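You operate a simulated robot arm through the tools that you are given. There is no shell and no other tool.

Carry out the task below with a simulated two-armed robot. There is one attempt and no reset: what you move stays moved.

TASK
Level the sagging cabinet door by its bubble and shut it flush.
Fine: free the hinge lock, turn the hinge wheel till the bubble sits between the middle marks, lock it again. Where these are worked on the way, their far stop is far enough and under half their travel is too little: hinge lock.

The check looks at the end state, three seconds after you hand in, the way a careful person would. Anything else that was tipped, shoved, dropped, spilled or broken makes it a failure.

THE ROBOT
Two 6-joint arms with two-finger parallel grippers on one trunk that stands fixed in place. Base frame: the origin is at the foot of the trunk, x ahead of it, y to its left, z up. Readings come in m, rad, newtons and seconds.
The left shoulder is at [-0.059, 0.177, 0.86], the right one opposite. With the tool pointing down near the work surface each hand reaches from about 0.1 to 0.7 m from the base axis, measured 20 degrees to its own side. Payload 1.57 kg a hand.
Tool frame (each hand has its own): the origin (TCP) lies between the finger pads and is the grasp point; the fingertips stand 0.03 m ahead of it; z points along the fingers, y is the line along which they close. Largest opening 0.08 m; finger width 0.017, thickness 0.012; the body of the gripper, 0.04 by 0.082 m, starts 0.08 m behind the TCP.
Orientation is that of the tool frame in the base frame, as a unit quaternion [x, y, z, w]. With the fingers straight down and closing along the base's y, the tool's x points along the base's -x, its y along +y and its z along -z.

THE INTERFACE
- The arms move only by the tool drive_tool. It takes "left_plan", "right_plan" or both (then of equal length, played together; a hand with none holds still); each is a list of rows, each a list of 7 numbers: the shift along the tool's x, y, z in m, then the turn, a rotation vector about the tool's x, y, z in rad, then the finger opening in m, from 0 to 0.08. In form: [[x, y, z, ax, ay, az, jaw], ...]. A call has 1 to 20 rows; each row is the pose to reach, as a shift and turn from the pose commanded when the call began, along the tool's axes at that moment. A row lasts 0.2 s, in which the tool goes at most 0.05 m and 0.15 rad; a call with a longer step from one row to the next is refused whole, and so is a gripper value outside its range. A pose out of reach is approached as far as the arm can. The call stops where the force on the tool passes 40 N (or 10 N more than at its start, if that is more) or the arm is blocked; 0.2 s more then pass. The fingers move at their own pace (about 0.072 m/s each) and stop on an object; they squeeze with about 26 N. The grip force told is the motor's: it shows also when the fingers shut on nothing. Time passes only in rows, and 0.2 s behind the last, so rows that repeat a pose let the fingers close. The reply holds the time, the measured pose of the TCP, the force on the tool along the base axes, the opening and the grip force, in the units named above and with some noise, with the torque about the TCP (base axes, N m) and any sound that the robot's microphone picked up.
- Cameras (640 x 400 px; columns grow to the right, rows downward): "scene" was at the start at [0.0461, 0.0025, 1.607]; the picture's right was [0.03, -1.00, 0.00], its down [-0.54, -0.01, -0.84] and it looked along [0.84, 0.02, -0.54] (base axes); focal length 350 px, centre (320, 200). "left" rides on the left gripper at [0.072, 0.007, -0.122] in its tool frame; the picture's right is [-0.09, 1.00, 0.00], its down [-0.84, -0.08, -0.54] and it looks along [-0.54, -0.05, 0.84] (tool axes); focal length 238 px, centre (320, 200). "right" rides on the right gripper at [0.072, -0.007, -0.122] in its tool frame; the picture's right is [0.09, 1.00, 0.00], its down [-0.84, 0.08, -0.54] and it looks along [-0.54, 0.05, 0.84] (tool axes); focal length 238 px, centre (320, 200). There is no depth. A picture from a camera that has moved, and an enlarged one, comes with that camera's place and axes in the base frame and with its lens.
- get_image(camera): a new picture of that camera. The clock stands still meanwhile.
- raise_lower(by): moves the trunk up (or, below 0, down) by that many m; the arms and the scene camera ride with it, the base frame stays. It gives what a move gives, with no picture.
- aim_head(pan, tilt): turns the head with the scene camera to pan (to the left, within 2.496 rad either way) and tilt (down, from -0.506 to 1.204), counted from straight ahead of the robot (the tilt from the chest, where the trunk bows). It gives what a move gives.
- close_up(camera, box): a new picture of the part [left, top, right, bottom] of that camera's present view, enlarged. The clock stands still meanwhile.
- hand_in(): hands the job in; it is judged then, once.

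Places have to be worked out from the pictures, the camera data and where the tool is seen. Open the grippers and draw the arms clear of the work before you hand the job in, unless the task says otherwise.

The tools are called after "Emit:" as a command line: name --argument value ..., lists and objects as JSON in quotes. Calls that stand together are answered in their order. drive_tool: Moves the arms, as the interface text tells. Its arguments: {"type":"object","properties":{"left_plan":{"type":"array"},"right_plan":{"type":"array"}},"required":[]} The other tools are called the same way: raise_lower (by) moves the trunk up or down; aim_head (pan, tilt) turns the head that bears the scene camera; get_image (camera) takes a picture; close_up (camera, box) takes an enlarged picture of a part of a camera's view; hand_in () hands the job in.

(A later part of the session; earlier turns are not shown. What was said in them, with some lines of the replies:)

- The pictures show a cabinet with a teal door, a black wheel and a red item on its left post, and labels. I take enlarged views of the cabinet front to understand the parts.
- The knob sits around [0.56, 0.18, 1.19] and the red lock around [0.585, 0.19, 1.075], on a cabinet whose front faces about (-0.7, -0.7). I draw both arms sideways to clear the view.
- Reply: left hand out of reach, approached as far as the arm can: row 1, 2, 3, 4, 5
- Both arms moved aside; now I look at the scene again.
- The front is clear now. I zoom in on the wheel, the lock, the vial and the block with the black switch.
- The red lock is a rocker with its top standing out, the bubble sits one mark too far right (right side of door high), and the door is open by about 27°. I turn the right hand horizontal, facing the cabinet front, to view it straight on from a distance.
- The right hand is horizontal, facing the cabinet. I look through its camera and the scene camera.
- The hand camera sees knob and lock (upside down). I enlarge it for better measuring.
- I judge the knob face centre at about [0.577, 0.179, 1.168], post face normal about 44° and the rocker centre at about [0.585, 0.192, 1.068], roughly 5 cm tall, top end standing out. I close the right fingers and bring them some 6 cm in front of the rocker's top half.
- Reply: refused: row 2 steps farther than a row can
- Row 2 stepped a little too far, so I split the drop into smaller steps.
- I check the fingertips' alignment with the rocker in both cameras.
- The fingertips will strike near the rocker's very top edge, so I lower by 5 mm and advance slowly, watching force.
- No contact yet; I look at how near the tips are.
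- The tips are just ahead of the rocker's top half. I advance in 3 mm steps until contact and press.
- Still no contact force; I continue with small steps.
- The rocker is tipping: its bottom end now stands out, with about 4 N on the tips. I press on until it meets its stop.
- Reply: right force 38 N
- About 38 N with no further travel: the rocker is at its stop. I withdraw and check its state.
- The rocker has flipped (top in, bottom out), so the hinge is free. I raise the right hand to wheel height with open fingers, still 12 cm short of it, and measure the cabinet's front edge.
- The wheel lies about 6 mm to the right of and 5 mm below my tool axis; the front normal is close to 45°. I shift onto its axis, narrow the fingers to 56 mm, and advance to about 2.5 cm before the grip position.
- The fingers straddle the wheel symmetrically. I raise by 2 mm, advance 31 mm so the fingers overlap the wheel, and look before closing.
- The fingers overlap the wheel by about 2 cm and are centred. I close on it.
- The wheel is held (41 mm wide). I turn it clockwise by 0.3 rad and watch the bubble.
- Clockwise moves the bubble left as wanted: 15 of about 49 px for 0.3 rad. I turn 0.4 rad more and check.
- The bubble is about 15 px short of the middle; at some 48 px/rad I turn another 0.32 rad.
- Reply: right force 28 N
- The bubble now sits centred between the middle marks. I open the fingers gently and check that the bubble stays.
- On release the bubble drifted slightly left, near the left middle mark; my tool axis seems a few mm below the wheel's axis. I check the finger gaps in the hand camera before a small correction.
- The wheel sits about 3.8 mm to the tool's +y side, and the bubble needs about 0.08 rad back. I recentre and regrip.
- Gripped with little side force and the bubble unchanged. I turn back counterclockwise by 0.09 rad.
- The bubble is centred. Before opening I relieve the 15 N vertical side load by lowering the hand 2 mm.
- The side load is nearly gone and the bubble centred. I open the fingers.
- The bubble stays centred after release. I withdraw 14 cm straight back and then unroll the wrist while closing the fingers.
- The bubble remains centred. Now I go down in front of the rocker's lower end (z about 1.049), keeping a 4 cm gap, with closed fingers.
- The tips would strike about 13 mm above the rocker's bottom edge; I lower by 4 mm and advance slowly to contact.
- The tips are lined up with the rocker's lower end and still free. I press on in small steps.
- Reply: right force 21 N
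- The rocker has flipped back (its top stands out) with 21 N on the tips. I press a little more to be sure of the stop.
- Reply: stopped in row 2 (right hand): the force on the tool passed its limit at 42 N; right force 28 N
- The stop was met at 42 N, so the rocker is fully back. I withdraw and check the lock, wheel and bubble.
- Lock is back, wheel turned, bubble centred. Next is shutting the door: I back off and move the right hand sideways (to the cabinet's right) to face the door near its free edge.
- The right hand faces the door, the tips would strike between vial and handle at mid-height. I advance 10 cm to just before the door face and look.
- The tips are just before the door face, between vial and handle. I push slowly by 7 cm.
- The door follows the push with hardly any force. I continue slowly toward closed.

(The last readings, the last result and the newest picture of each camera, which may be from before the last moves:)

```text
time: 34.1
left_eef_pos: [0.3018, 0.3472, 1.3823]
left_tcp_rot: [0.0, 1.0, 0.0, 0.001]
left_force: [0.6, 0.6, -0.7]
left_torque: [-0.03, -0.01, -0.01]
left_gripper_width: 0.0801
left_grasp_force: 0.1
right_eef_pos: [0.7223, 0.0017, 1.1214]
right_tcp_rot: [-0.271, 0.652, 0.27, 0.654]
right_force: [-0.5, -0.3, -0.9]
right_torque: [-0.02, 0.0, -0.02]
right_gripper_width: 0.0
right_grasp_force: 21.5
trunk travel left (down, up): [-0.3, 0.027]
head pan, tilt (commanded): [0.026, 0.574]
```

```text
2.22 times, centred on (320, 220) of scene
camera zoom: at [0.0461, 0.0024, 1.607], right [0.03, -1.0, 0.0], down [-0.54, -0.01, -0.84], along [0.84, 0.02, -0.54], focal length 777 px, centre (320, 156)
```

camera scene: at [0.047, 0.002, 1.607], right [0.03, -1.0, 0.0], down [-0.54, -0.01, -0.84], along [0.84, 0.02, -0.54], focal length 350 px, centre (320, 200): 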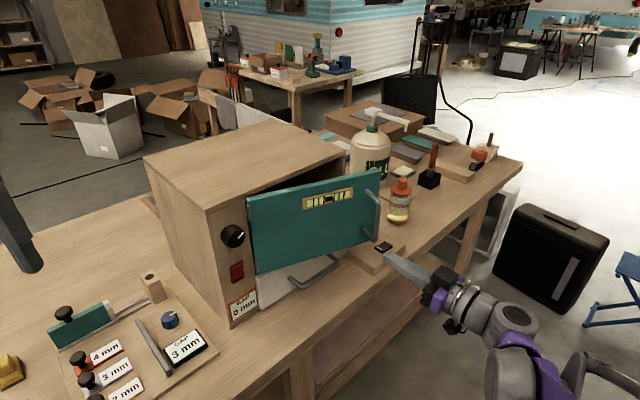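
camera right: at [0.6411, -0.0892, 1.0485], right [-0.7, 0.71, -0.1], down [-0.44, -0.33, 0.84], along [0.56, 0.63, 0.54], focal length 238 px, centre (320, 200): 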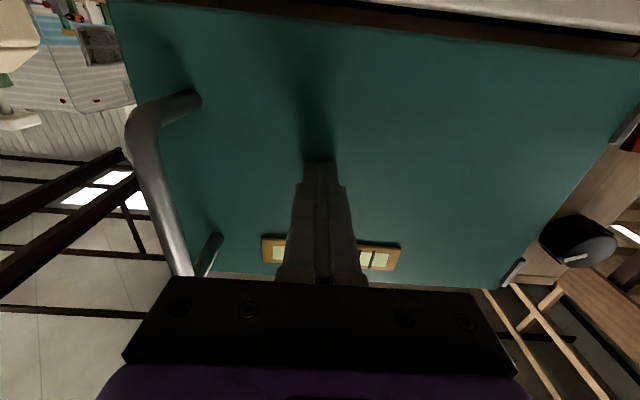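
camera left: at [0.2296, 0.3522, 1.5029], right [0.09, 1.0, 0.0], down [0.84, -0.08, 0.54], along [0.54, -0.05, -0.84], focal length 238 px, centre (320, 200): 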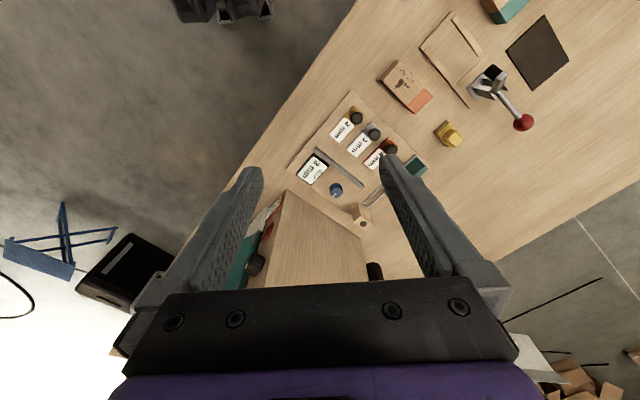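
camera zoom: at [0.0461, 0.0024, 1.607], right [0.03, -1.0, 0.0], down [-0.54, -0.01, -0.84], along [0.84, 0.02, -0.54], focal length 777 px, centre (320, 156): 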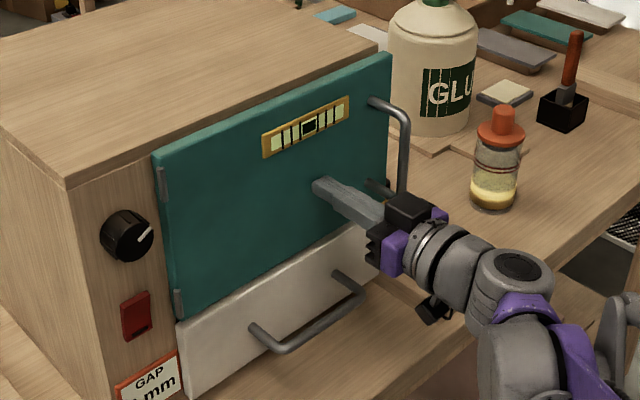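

The door is almost closed. I continue in 3 mm steps until it meets its stop.

Emit:
drive_tool --right_plan '[[0, 0, 0.004, 0, 0, 0, 0.0], [0, 0, 0.008, 0, 0, 0, 0.0], [0, 0, 0.011, 0, 0, 0, 0.0], [0, 0, 0.014, 0, 0, 0, 0.0]]'

Emit:
close_up --camera "scene" --box '[200, 130, 440, 310]'

```text
time: 34.7
left_eef_pos: [0.2987, 0.345, 1.3811]
left_tcp_rot: [0.0, 1.0, 0.0, 0.001]
left_force: [0.5, 0.2, 0.6]
left_torque: [-0.01, -0.01, 0.03]
left_gripper_width: 0.08
left_grasp_force: 0.1
right_eef_pos: [0.7217, 0.0018, 1.12]
right_tcp_rot: [-0.272, 0.652, 0.268, 0.655]
right_force: [-26.5, -14.9, -6.8]
right_torque: [-0.02, 0.5, 0.31]
right_gripper_width: 0.0
right_grasp_force: 20.9
trunk travel left (down, up): [-0.3, 0.027]
head pan, tilt (commanded): [0.026, 0.574]
stopped in row 2 (right hand): the force on the tool passed its limit at 47 N (the readings are from after the stop); the commanded pose is now the measured one
```

```text
2.22 times, centred on (320, 220) of scene
camera zoom: at [0.0425, 0.0006, 1.6071], right [0.03, -1.0, 0.0], down [-0.54, -0.01, -0.84], along [0.84, 0.02, -0.54], focal length 777 px, centre (320, 156)
```

zoom: 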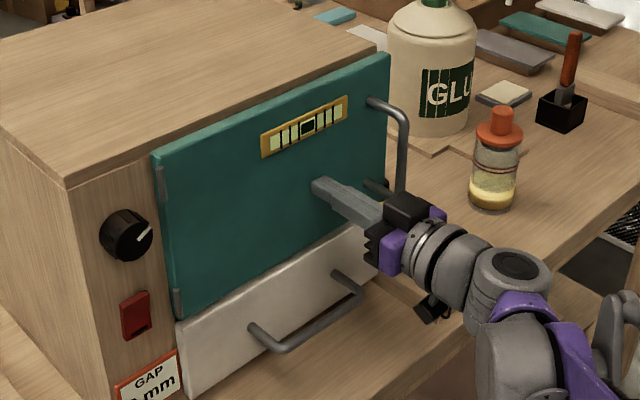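

It met a stop at 47 N. I withdraw carefully and examine whether the door is flush and stays shut.

Emit:
drive_tool --right_plan '[[0, 0, -0.01, 0, 0, 0, 0.0], [0, 0, -0.04, 0, 0, 0, 0.0], [0, 0, -0.08, 0, 0, 0, 0.0], [0, 0, -0.12, 0, 0, 0, 0.0], [0, 0, -0.16, 0, 0, 0, 0.0], [0, 0, -0.2, 0, 0, 0, 0.0]]'

Emit:
get_image --camera "right"

Emit:
close_up --camera "scene" --box '[200, 130, 440, 310]'

Emit:
close_up --camera "scene" --box '[300, 140, 370, 210]'

```text
time: 36.1
left_eef_pos: [0.2996, 0.3459, 1.3809]
left_tcp_rot: [-0.001, 1.0, 0.0, 0.0]
left_force: [0.2, -0.2, 0.3]
left_torque: [0.02, 0.02, -0.01]
left_gripper_width: 0.0798
left_grasp_force: 0.1
right_eef_pos: [0.5832, -0.1366, 1.1205]
right_tcp_rot: [-0.273, 0.652, 0.268, 0.654]
right_force: [0.3, -0.8, 0.2]
right_torque: [-0.01, 0.02, -0.02]
right_gripper_width: 0.0001
right_grasp_force: 21.4
trunk travel left (down, up): [-0.3, 0.027]
head pan, tilt (commanded): [0.026, 0.574]
```

```text
taken
camera right: at [0.5023, -0.2286, 1.0479], right [-0.7, 0.7, -0.1], down [-0.44, -0.32, 0.84], along [0.56, 0.63, 0.54], focal length 238 px, centre (320, 200)
```

right: 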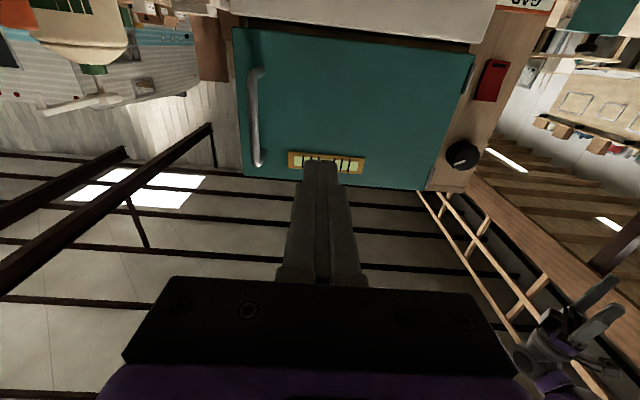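

```text
2.22 times, centred on (320, 220) of scene
camera zoom: at [0.0453, 0.002, 1.607], right [0.03, -1.0, 0.0], down [-0.54, -0.01, -0.84], along [0.84, 0.02, -0.54], focal length 777 px, centre (320, 156)
```

zoom: 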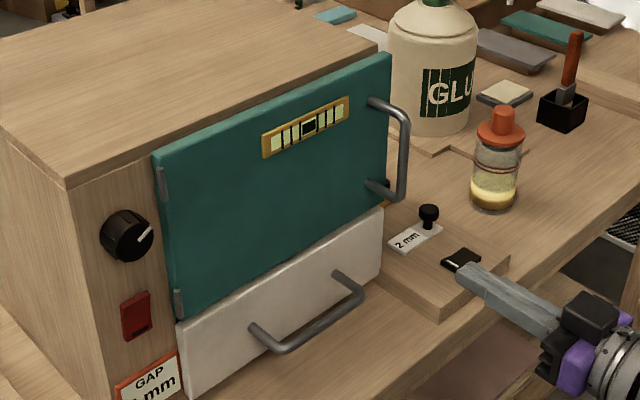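

```text
5.71 times, centred on (335, 175) of scene
camera zoom: at [0.0453, 0.002, 1.607], right [0.03, -1.0, 0.0], down [-0.54, -0.01, -0.84], along [0.84, 0.02, -0.54], focal length 1999 px, centre (234, 343)
```

zoom: 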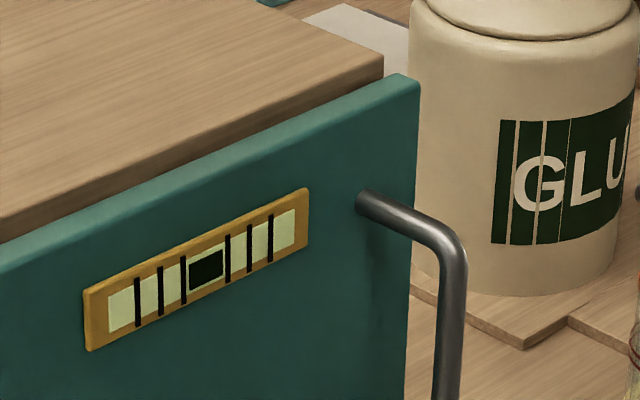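

The door stays shut and the bubble is still centred. I zoom in to judge the flushness at the free edge and along the top.

Emit:
close_up --camera "right" --box '[210, 0, 330, 200]'

Emit:
close_up --camera "scene" --box '[325, 145, 365, 175]'

Emit:
close_up --camera "scene" --box '[235, 190, 285, 225]'

Emit:
close_up --camera "scene" --box '[345, 200, 395, 240]'

```text
2.00 times, centred on (270, 100) of right
camera zoom: at [0.5023, -0.2286, 1.0479], right [-0.7, 0.7, -0.1], down [-0.44, -0.32, 0.84], along [0.56, 0.63, 0.54], focal length 477 px, centre (420, 400)
```

zoom: 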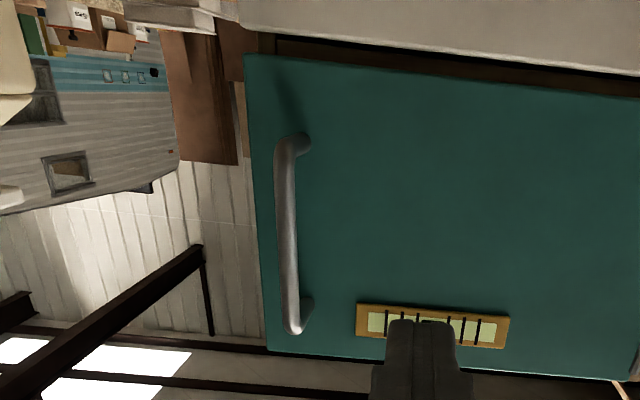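

```text
13.33 times, centred on (345, 160) of scene
camera zoom: at [0.0453, 0.002, 1.607], right [0.03, -1.0, 0.0], down [-0.54, -0.01, -0.84], along [0.84, 0.02, -0.54], focal length 4664 px, centre (-13, 733)
```

zoom: 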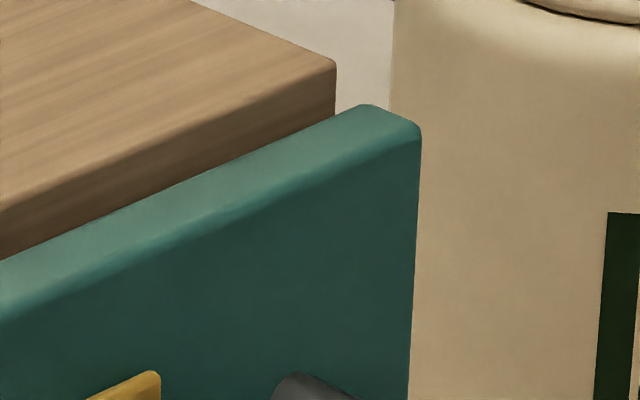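

```text
11.43 times, centred on (260, 208) of scene
camera zoom: at [0.0453, 0.002, 1.607], right [0.03, -1.0, 0.0], down [-0.54, -0.01, -0.84], along [0.84, 0.02, -0.54], focal length 3998 px, centre (1006, 114)
```

zoom: 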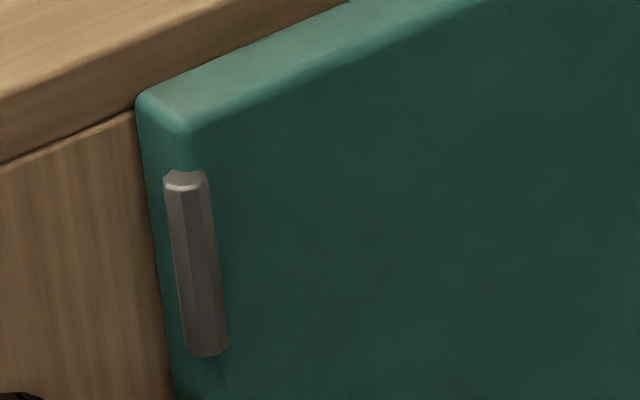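

```text
10.00 times, centred on (370, 220) of scene
camera zoom: at [0.0453, 0.002, 1.607], right [0.03, -1.0, 0.0], down [-0.54, -0.01, -0.84], along [0.84, 0.02, -0.54], focal length 3498 px, centre (-180, 0)
```

zoom: 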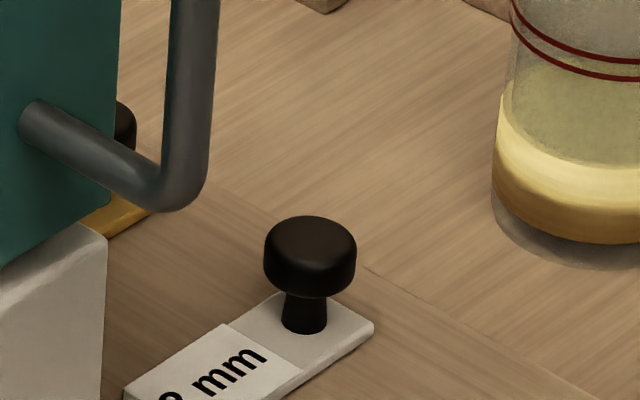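

The door's top edges run at about 45°, parallel to the cabinet. I measure the cabinet's own front edge at high zoom for comparison.

Emit:
close_up --camera "scene" --box '[195, 195, 235, 225]'

Emit:
close_up --camera "scene" --box '[240, 255, 280, 285]'

Emit:
close_up --camera "scene" --box '[335, 205, 375, 235]'

```text
13.33 times, centred on (215, 210) of scene
camera zoom: at [0.0453, 0.002, 1.607], right [0.03, -1.0, 0.0], down [-0.54, -0.01, -0.84], along [0.84, 0.02, -0.54], focal length 4664 px, centre (1720, 67)
```

zoom: 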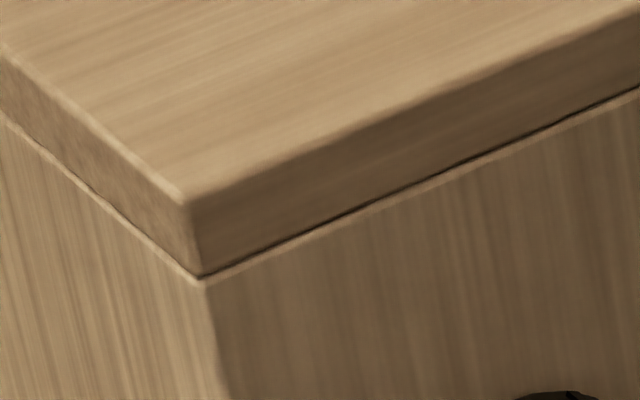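

```text
13.33 times, centred on (260, 270) of scene
camera zoom: at [0.0453, 0.002, 1.607], right [0.03, -1.0, 0.0], down [-0.54, -0.01, -0.84], along [0.84, 0.02, -0.54], focal length 4664 px, centre (1120, -733)
```

zoom: 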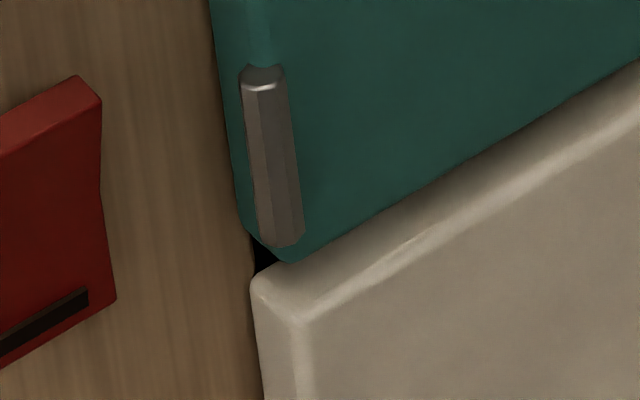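

```text
13.33 times, centred on (355, 220) of scene
camera zoom: at [0.0453, 0.002, 1.607], right [0.03, -1.0, 0.0], down [-0.54, -0.01, -0.84], along [0.84, 0.02, -0.54], focal length 4664 px, centre (-147, -67)
```

zoom: 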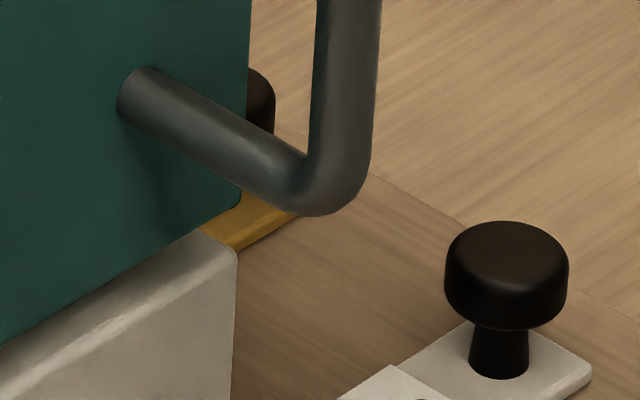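

The cabinet edge measures 45.3°, the door 45.0°, so it is shut within measuring error. As a check I press once more, gently, nearer the free edge (between vial and handle).

Emit:
drive_tool --right_plan '[[0, -0.024, 0.02, 0, 0, 0, 0.0], [0, -0.047, 0.05, 0, 0, 0, 0.0], [0, -0.047, 0.09, 0, 0, 0, 0.0], [0, -0.047, 0.13, 0, 0, 0, 0.0], [0, -0.047, 0.16, 0, 0, 0, 0.0], [0, -0.047, 0.18, 0, 0, 0, 0.0]]'

Emit:
get_image --camera "right"

Emit:
close_up --camera "scene" --box '[280, 140, 440, 260]'

```text
time: 37.5
left_eef_pos: [0.302, 0.3468, 1.381]
left_tcp_rot: [0.0, 1.0, -0.001, -0.001]
left_force: [-0.3, -0.1, -0.4]
left_torque: [-0.01, -0.02, 0.04]
left_gripper_width: 0.08
left_grasp_force: 0.0
right_eef_pos: [0.746, -0.0417, 1.1183]
right_tcp_rot: [-0.272, 0.653, 0.268, 0.654]
right_force: [-0.7, 0.4, -0.5]
right_torque: [-0.02, -0.01, 0.0]
right_gripper_width: 0.0
right_grasp_force: 21.2
trunk travel left (down, up): [-0.3, 0.027]
head pan, tilt (commanded): [0.026, 0.574]
```

```text
taken
camera right: at [0.6639, -0.1338, 1.0476], right [-0.7, 0.7, -0.1], down [-0.44, -0.32, 0.84], along [0.56, 0.63, 0.54], focal length 238 px, centre (320, 200)
```

right: 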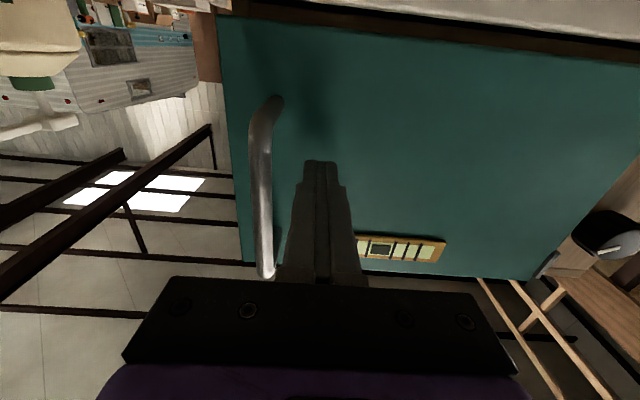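

```text
3.33 times, centred on (360, 200) of scene
camera zoom: at [0.0467, 0.0027, 1.607], right [0.03, -1.0, 0.0], down [-0.54, -0.01, -0.84], along [0.84, 0.02, -0.54], focal length 1166 px, centre (187, 200)
```

zoom: 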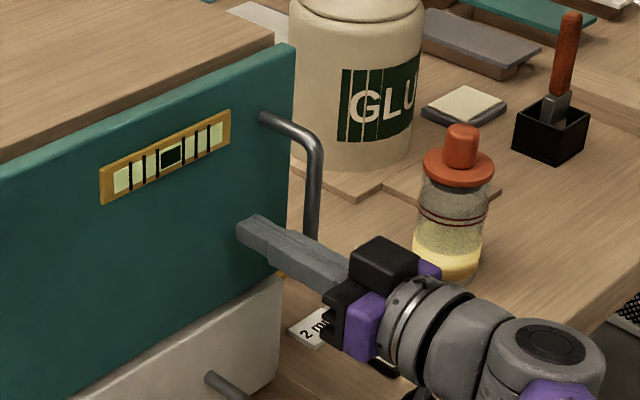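

The fingers have clear room beside the handle. I push in 2–3 mm steps.

Emit:
drive_tool --right_plan '[[0, 0, 0.003, 0, 0, 0, 0.0], [0, 0, 0.006, 0, 0, 0, 0.0], [0, 0, 0.008, 0, 0, 0, 0.0], [0, 0, 0.01, 0, 0, 0, 0.0], [0, 0, 0.012, 0, 0, 0, 0.0]]'

```text
time: 38.7
left_eef_pos: [0.3012, 0.3463, 1.3799]
left_tcp_rot: [0.0, 1.0, 0.0, 0.0]
left_force: [0.4, 0.0, -0.1]
left_torque: [0.02, -0.02, 0.01]
left_gripper_width: 0.0801
left_grasp_force: 0.2
right_eef_pos: [0.7526, -0.0348, 1.119]
right_tcp_rot: [-0.271, 0.653, 0.268, 0.654]
right_force: [-0.6, 0.4, -0.2]
right_torque: [0.02, 0.01, 0.02]
right_gripper_width: 0.0
right_grasp_force: 21.6
trunk travel left (down, up): [-0.3, 0.027]
head pan, tilt (commanded): [0.026, 0.574]
```

No contact yet; I continue.

Emit:
drive_tool --right_plan '[[0, 0, 0.002, 0, 0, 0, 0.0], [0, 0, 0.004, 0, 0, 0, 0.0]]'

```text
time: 39.3
left_eef_pos: [0.3007, 0.3463, 1.3811]
left_tcp_rot: [0.0, 1.0, 0.0, 0.0]
left_force: [-0.3, 0.3, -0.5]
left_torque: [0.03, -0.04, 0.03]
left_gripper_width: 0.0803
left_grasp_force: 0.2
right_eef_pos: [0.755, -0.0305, 1.1194]
right_tcp_rot: [-0.272, 0.653, 0.268, 0.654]
right_force: [-1.7, -1.8, -0.4]
right_torque: [0.0, 0.03, 0.01]
right_gripper_width: 0.0
right_grasp_force: 21.0
trunk travel left (down, up): [-0.3, 0.027]
head pan, tilt (commanded): [0.026, 0.574]
```

Light contact at the same depth as the first push point, so the door lies parallel to the front. I press a little more to confirm it is on its stop.

Emit:
drive_tool --right_plan '[[0, 0, 0.002, 0, 0, 0, 0.0], [0, 0, 0.004, 0, 0, 0, 0.0]]'

```text
time: 39.9
left_eef_pos: [0.2991, 0.3433, 1.381]
left_tcp_rot: [0.0, 1.0, 0.001, 0.001]
left_force: [1.0, -0.5, -0.1]
left_torque: [0.0, 0.0, -0.03]
left_gripper_width: 0.0799
left_grasp_force: 0.1
right_eef_pos: [0.7552, -0.0296, 1.1186]
right_tcp_rot: [-0.272, 0.652, 0.268, 0.655]
right_force: [-29.6, -16.0, -15.4]
right_torque: [-0.31, 0.39, 0.36]
right_gripper_width: 0.0002
right_grasp_force: 20.7
trunk travel left (down, up): [-0.3, 0.027]
head pan, tilt (commanded): [0.026, 0.574]
```

A firm stop with no further travel: the door is fully shut. I withdraw straight back and move the hand off to the right, opening the fingers.

Emit:
drive_tool --right_plan '[[0, 0, -0.01, 0, 0, 0, 0.0], [0, 0, -0.04, 0, 0, 0, 0.0], [0, 0, -0.08, 0, 0, 0, 0.0], [0, 0, -0.12, 0, 0, 0, 0.0], [0, 0, -0.16, 0, 0, 0, 0.0], [0, 0, -0.2, 0, 0, 0, 0.02], [-0.02, 0, -0.24, 0, 0, 0, 0.04], [-0.04, 0, -0.28, 0, 0, 0, 0.06], [-0.06, 0, -0.32, 0, 0, 0, 0.08], [-0.06, 0, -0.34, 0, 0, 0, 0.08]]'

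Emit:
get_image --camera "scene"

Emit:
close_up --camera "scene" --box '[200, 130, 440, 310]'

Emit:
close_up --camera "scene" --box '[300, 160, 370, 210]'

Emit:
close_up --camera "scene" --box '[210, 215, 270, 300]'

```text
time: 42.1
left_eef_pos: [0.3014, 0.3466, 1.3807]
left_tcp_rot: [0.0, 1.0, 0.0, 0.0]
left_force: [0.4, -0.5, 0.3]
left_torque: [0.01, -0.01, 0.02]
left_gripper_width: 0.0799
left_grasp_force: 0.0
right_eef_pos: [0.5184, -0.2687, 1.1791]
right_tcp_rot: [-0.273, 0.652, 0.269, 0.654]
right_force: [-0.5, 0.3, -0.5]
right_torque: [-0.03, 0.02, -0.01]
right_gripper_width: 0.0801
right_grasp_force: 0.1
trunk travel left (down, up): [-0.3, 0.027]
head pan, tilt (commanded): [0.026, 0.574]
```

```text
taken
camera scene: at [0.0462, 0.0024, 1.607], right [0.03, -1.0, 0.0], down [-0.54, -0.01, -0.84], along [0.84, 0.02, -0.54], focal length 350 px, centre (320, 200)
```

scene: 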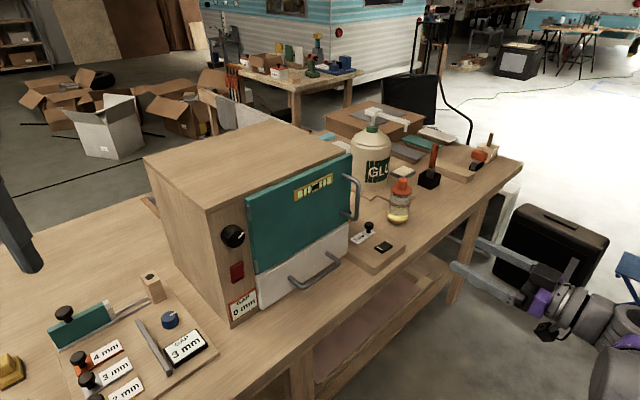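

```text
2.22 times, centred on (320, 220) of scene
camera zoom: at [0.0462, 0.0024, 1.607], right [0.03, -1.0, 0.0], down [-0.54, -0.01, -0.84], along [0.84, 0.02, -0.54], focal length 777 px, centre (320, 156)
```

zoom: 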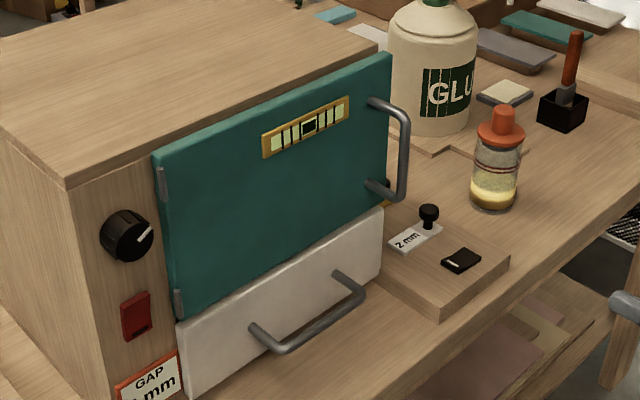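

```text
8.00 times, centred on (335, 185) of scene
camera zoom: at [0.0462, 0.0024, 1.607], right [0.03, -1.0, 0.0], down [-0.54, -0.01, -0.84], along [0.84, 0.02, -0.54], focal length 2798 px, centre (200, 320)
```

zoom: 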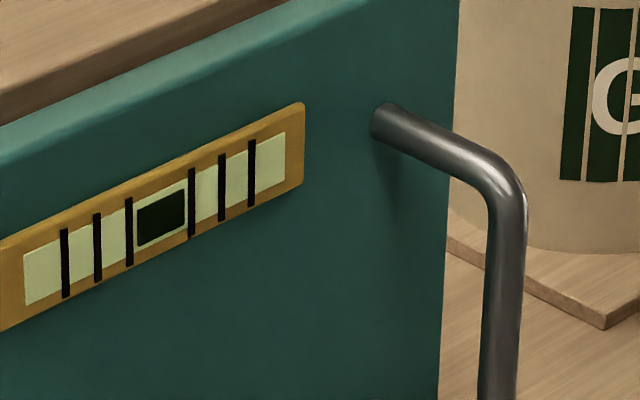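

```text
4.71 times, centred on (240, 258) of scene
camera zoom: at [0.0462, 0.0024, 1.607], right [0.03, -1.0, 0.0], down [-0.54, -0.01, -0.84], along [0.84, 0.02, -0.54], focal length 1646 px, centre (696, -71)
```

zoom: 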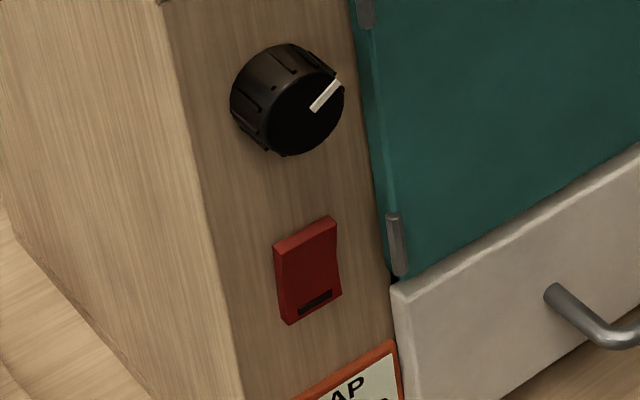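

The door is shut, the bubble is centred between the middle marks, and the lock is back in its original position. I draw the right hand a little farther back before handing in.

Emit:
drive_tool --right_plan '[[0, 0, -0.03, 0, 0, 0, 0.08], [0, 0, -0.06, 0, 0, 0, 0.08], [0, 0, -0.08, 0, 0, 0, 0.08], [0, 0, -0.08, 0, 0, 0, 0.08]]'

Emit:
get_image --camera "scene"

```text
time: 43.1
left_eef_pos: [0.3, 0.3476, 1.3804]
left_tcp_rot: [0.0, 1.0, 0.0, 0.0]
left_force: [0.5, -0.2, 0.1]
left_torque: [0.01, -0.01, 0.01]
left_gripper_width: 0.08
left_grasp_force: 0.0
right_eef_pos: [0.4621, -0.3252, 1.1798]
right_tcp_rot: [-0.272, 0.653, 0.268, 0.654]
right_force: [-0.3, 0.3, 0.3]
right_torque: [-0.01, 0.01, 0.02]
right_gripper_width: 0.0799
right_grasp_force: 0.0
trunk travel left (down, up): [-0.3, 0.027]
head pan, tilt (commanded): [0.026, 0.574]
```

```text
taken
camera scene: at [0.0463, 0.0027, 1.607], right [0.03, -1.0, 0.0], down [-0.54, -0.01, -0.84], along [0.84, 0.02, -0.54], focal length 350 px, centre (320, 200)
```

scene: 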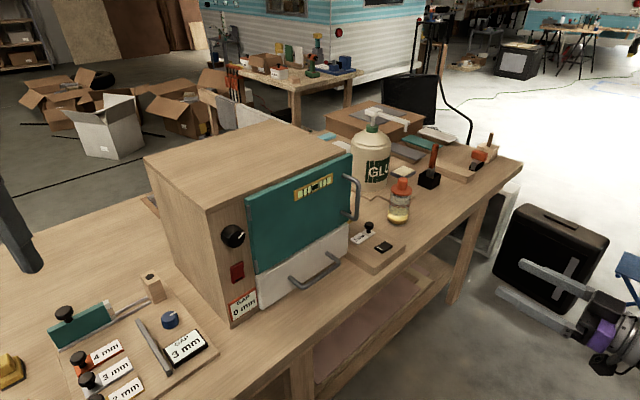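

Both hands are open and clear, the door is shut, the bubble is centred, the lock is set and nothing else has moved. I hand the job in.

Emit:
hand_in

```text
The job is handed in.
```

The cabinet door is level and shut, and I have handed the job in; I don't have the check's result.

- **Hinge lock:** I pressed the red rocker to its far stop to free the hinge. After levelling I pressed it back to the other stop, and both presses ended on a firm stop.
- **Levelling:** I turned the hinge wheel clockwise by about 1 rad. The bubble drifted slightly when I let go, so I turned the wheel back a little. The bubble then sat centred between the middle marks and stayed there after I locked the hinge and shut the door.
- **Door:** I pushed it until it met a stop, then pressed again nearer the free edge. It did not move, and it sat at the same depth at both points. In the pictures its edge runs parallel to the cabinet front to within about 0.3°, which is about as finely as I could measure.

In the last picture nothing else looks moved or tipped. Both grippers are open and the arms are clear of the work.
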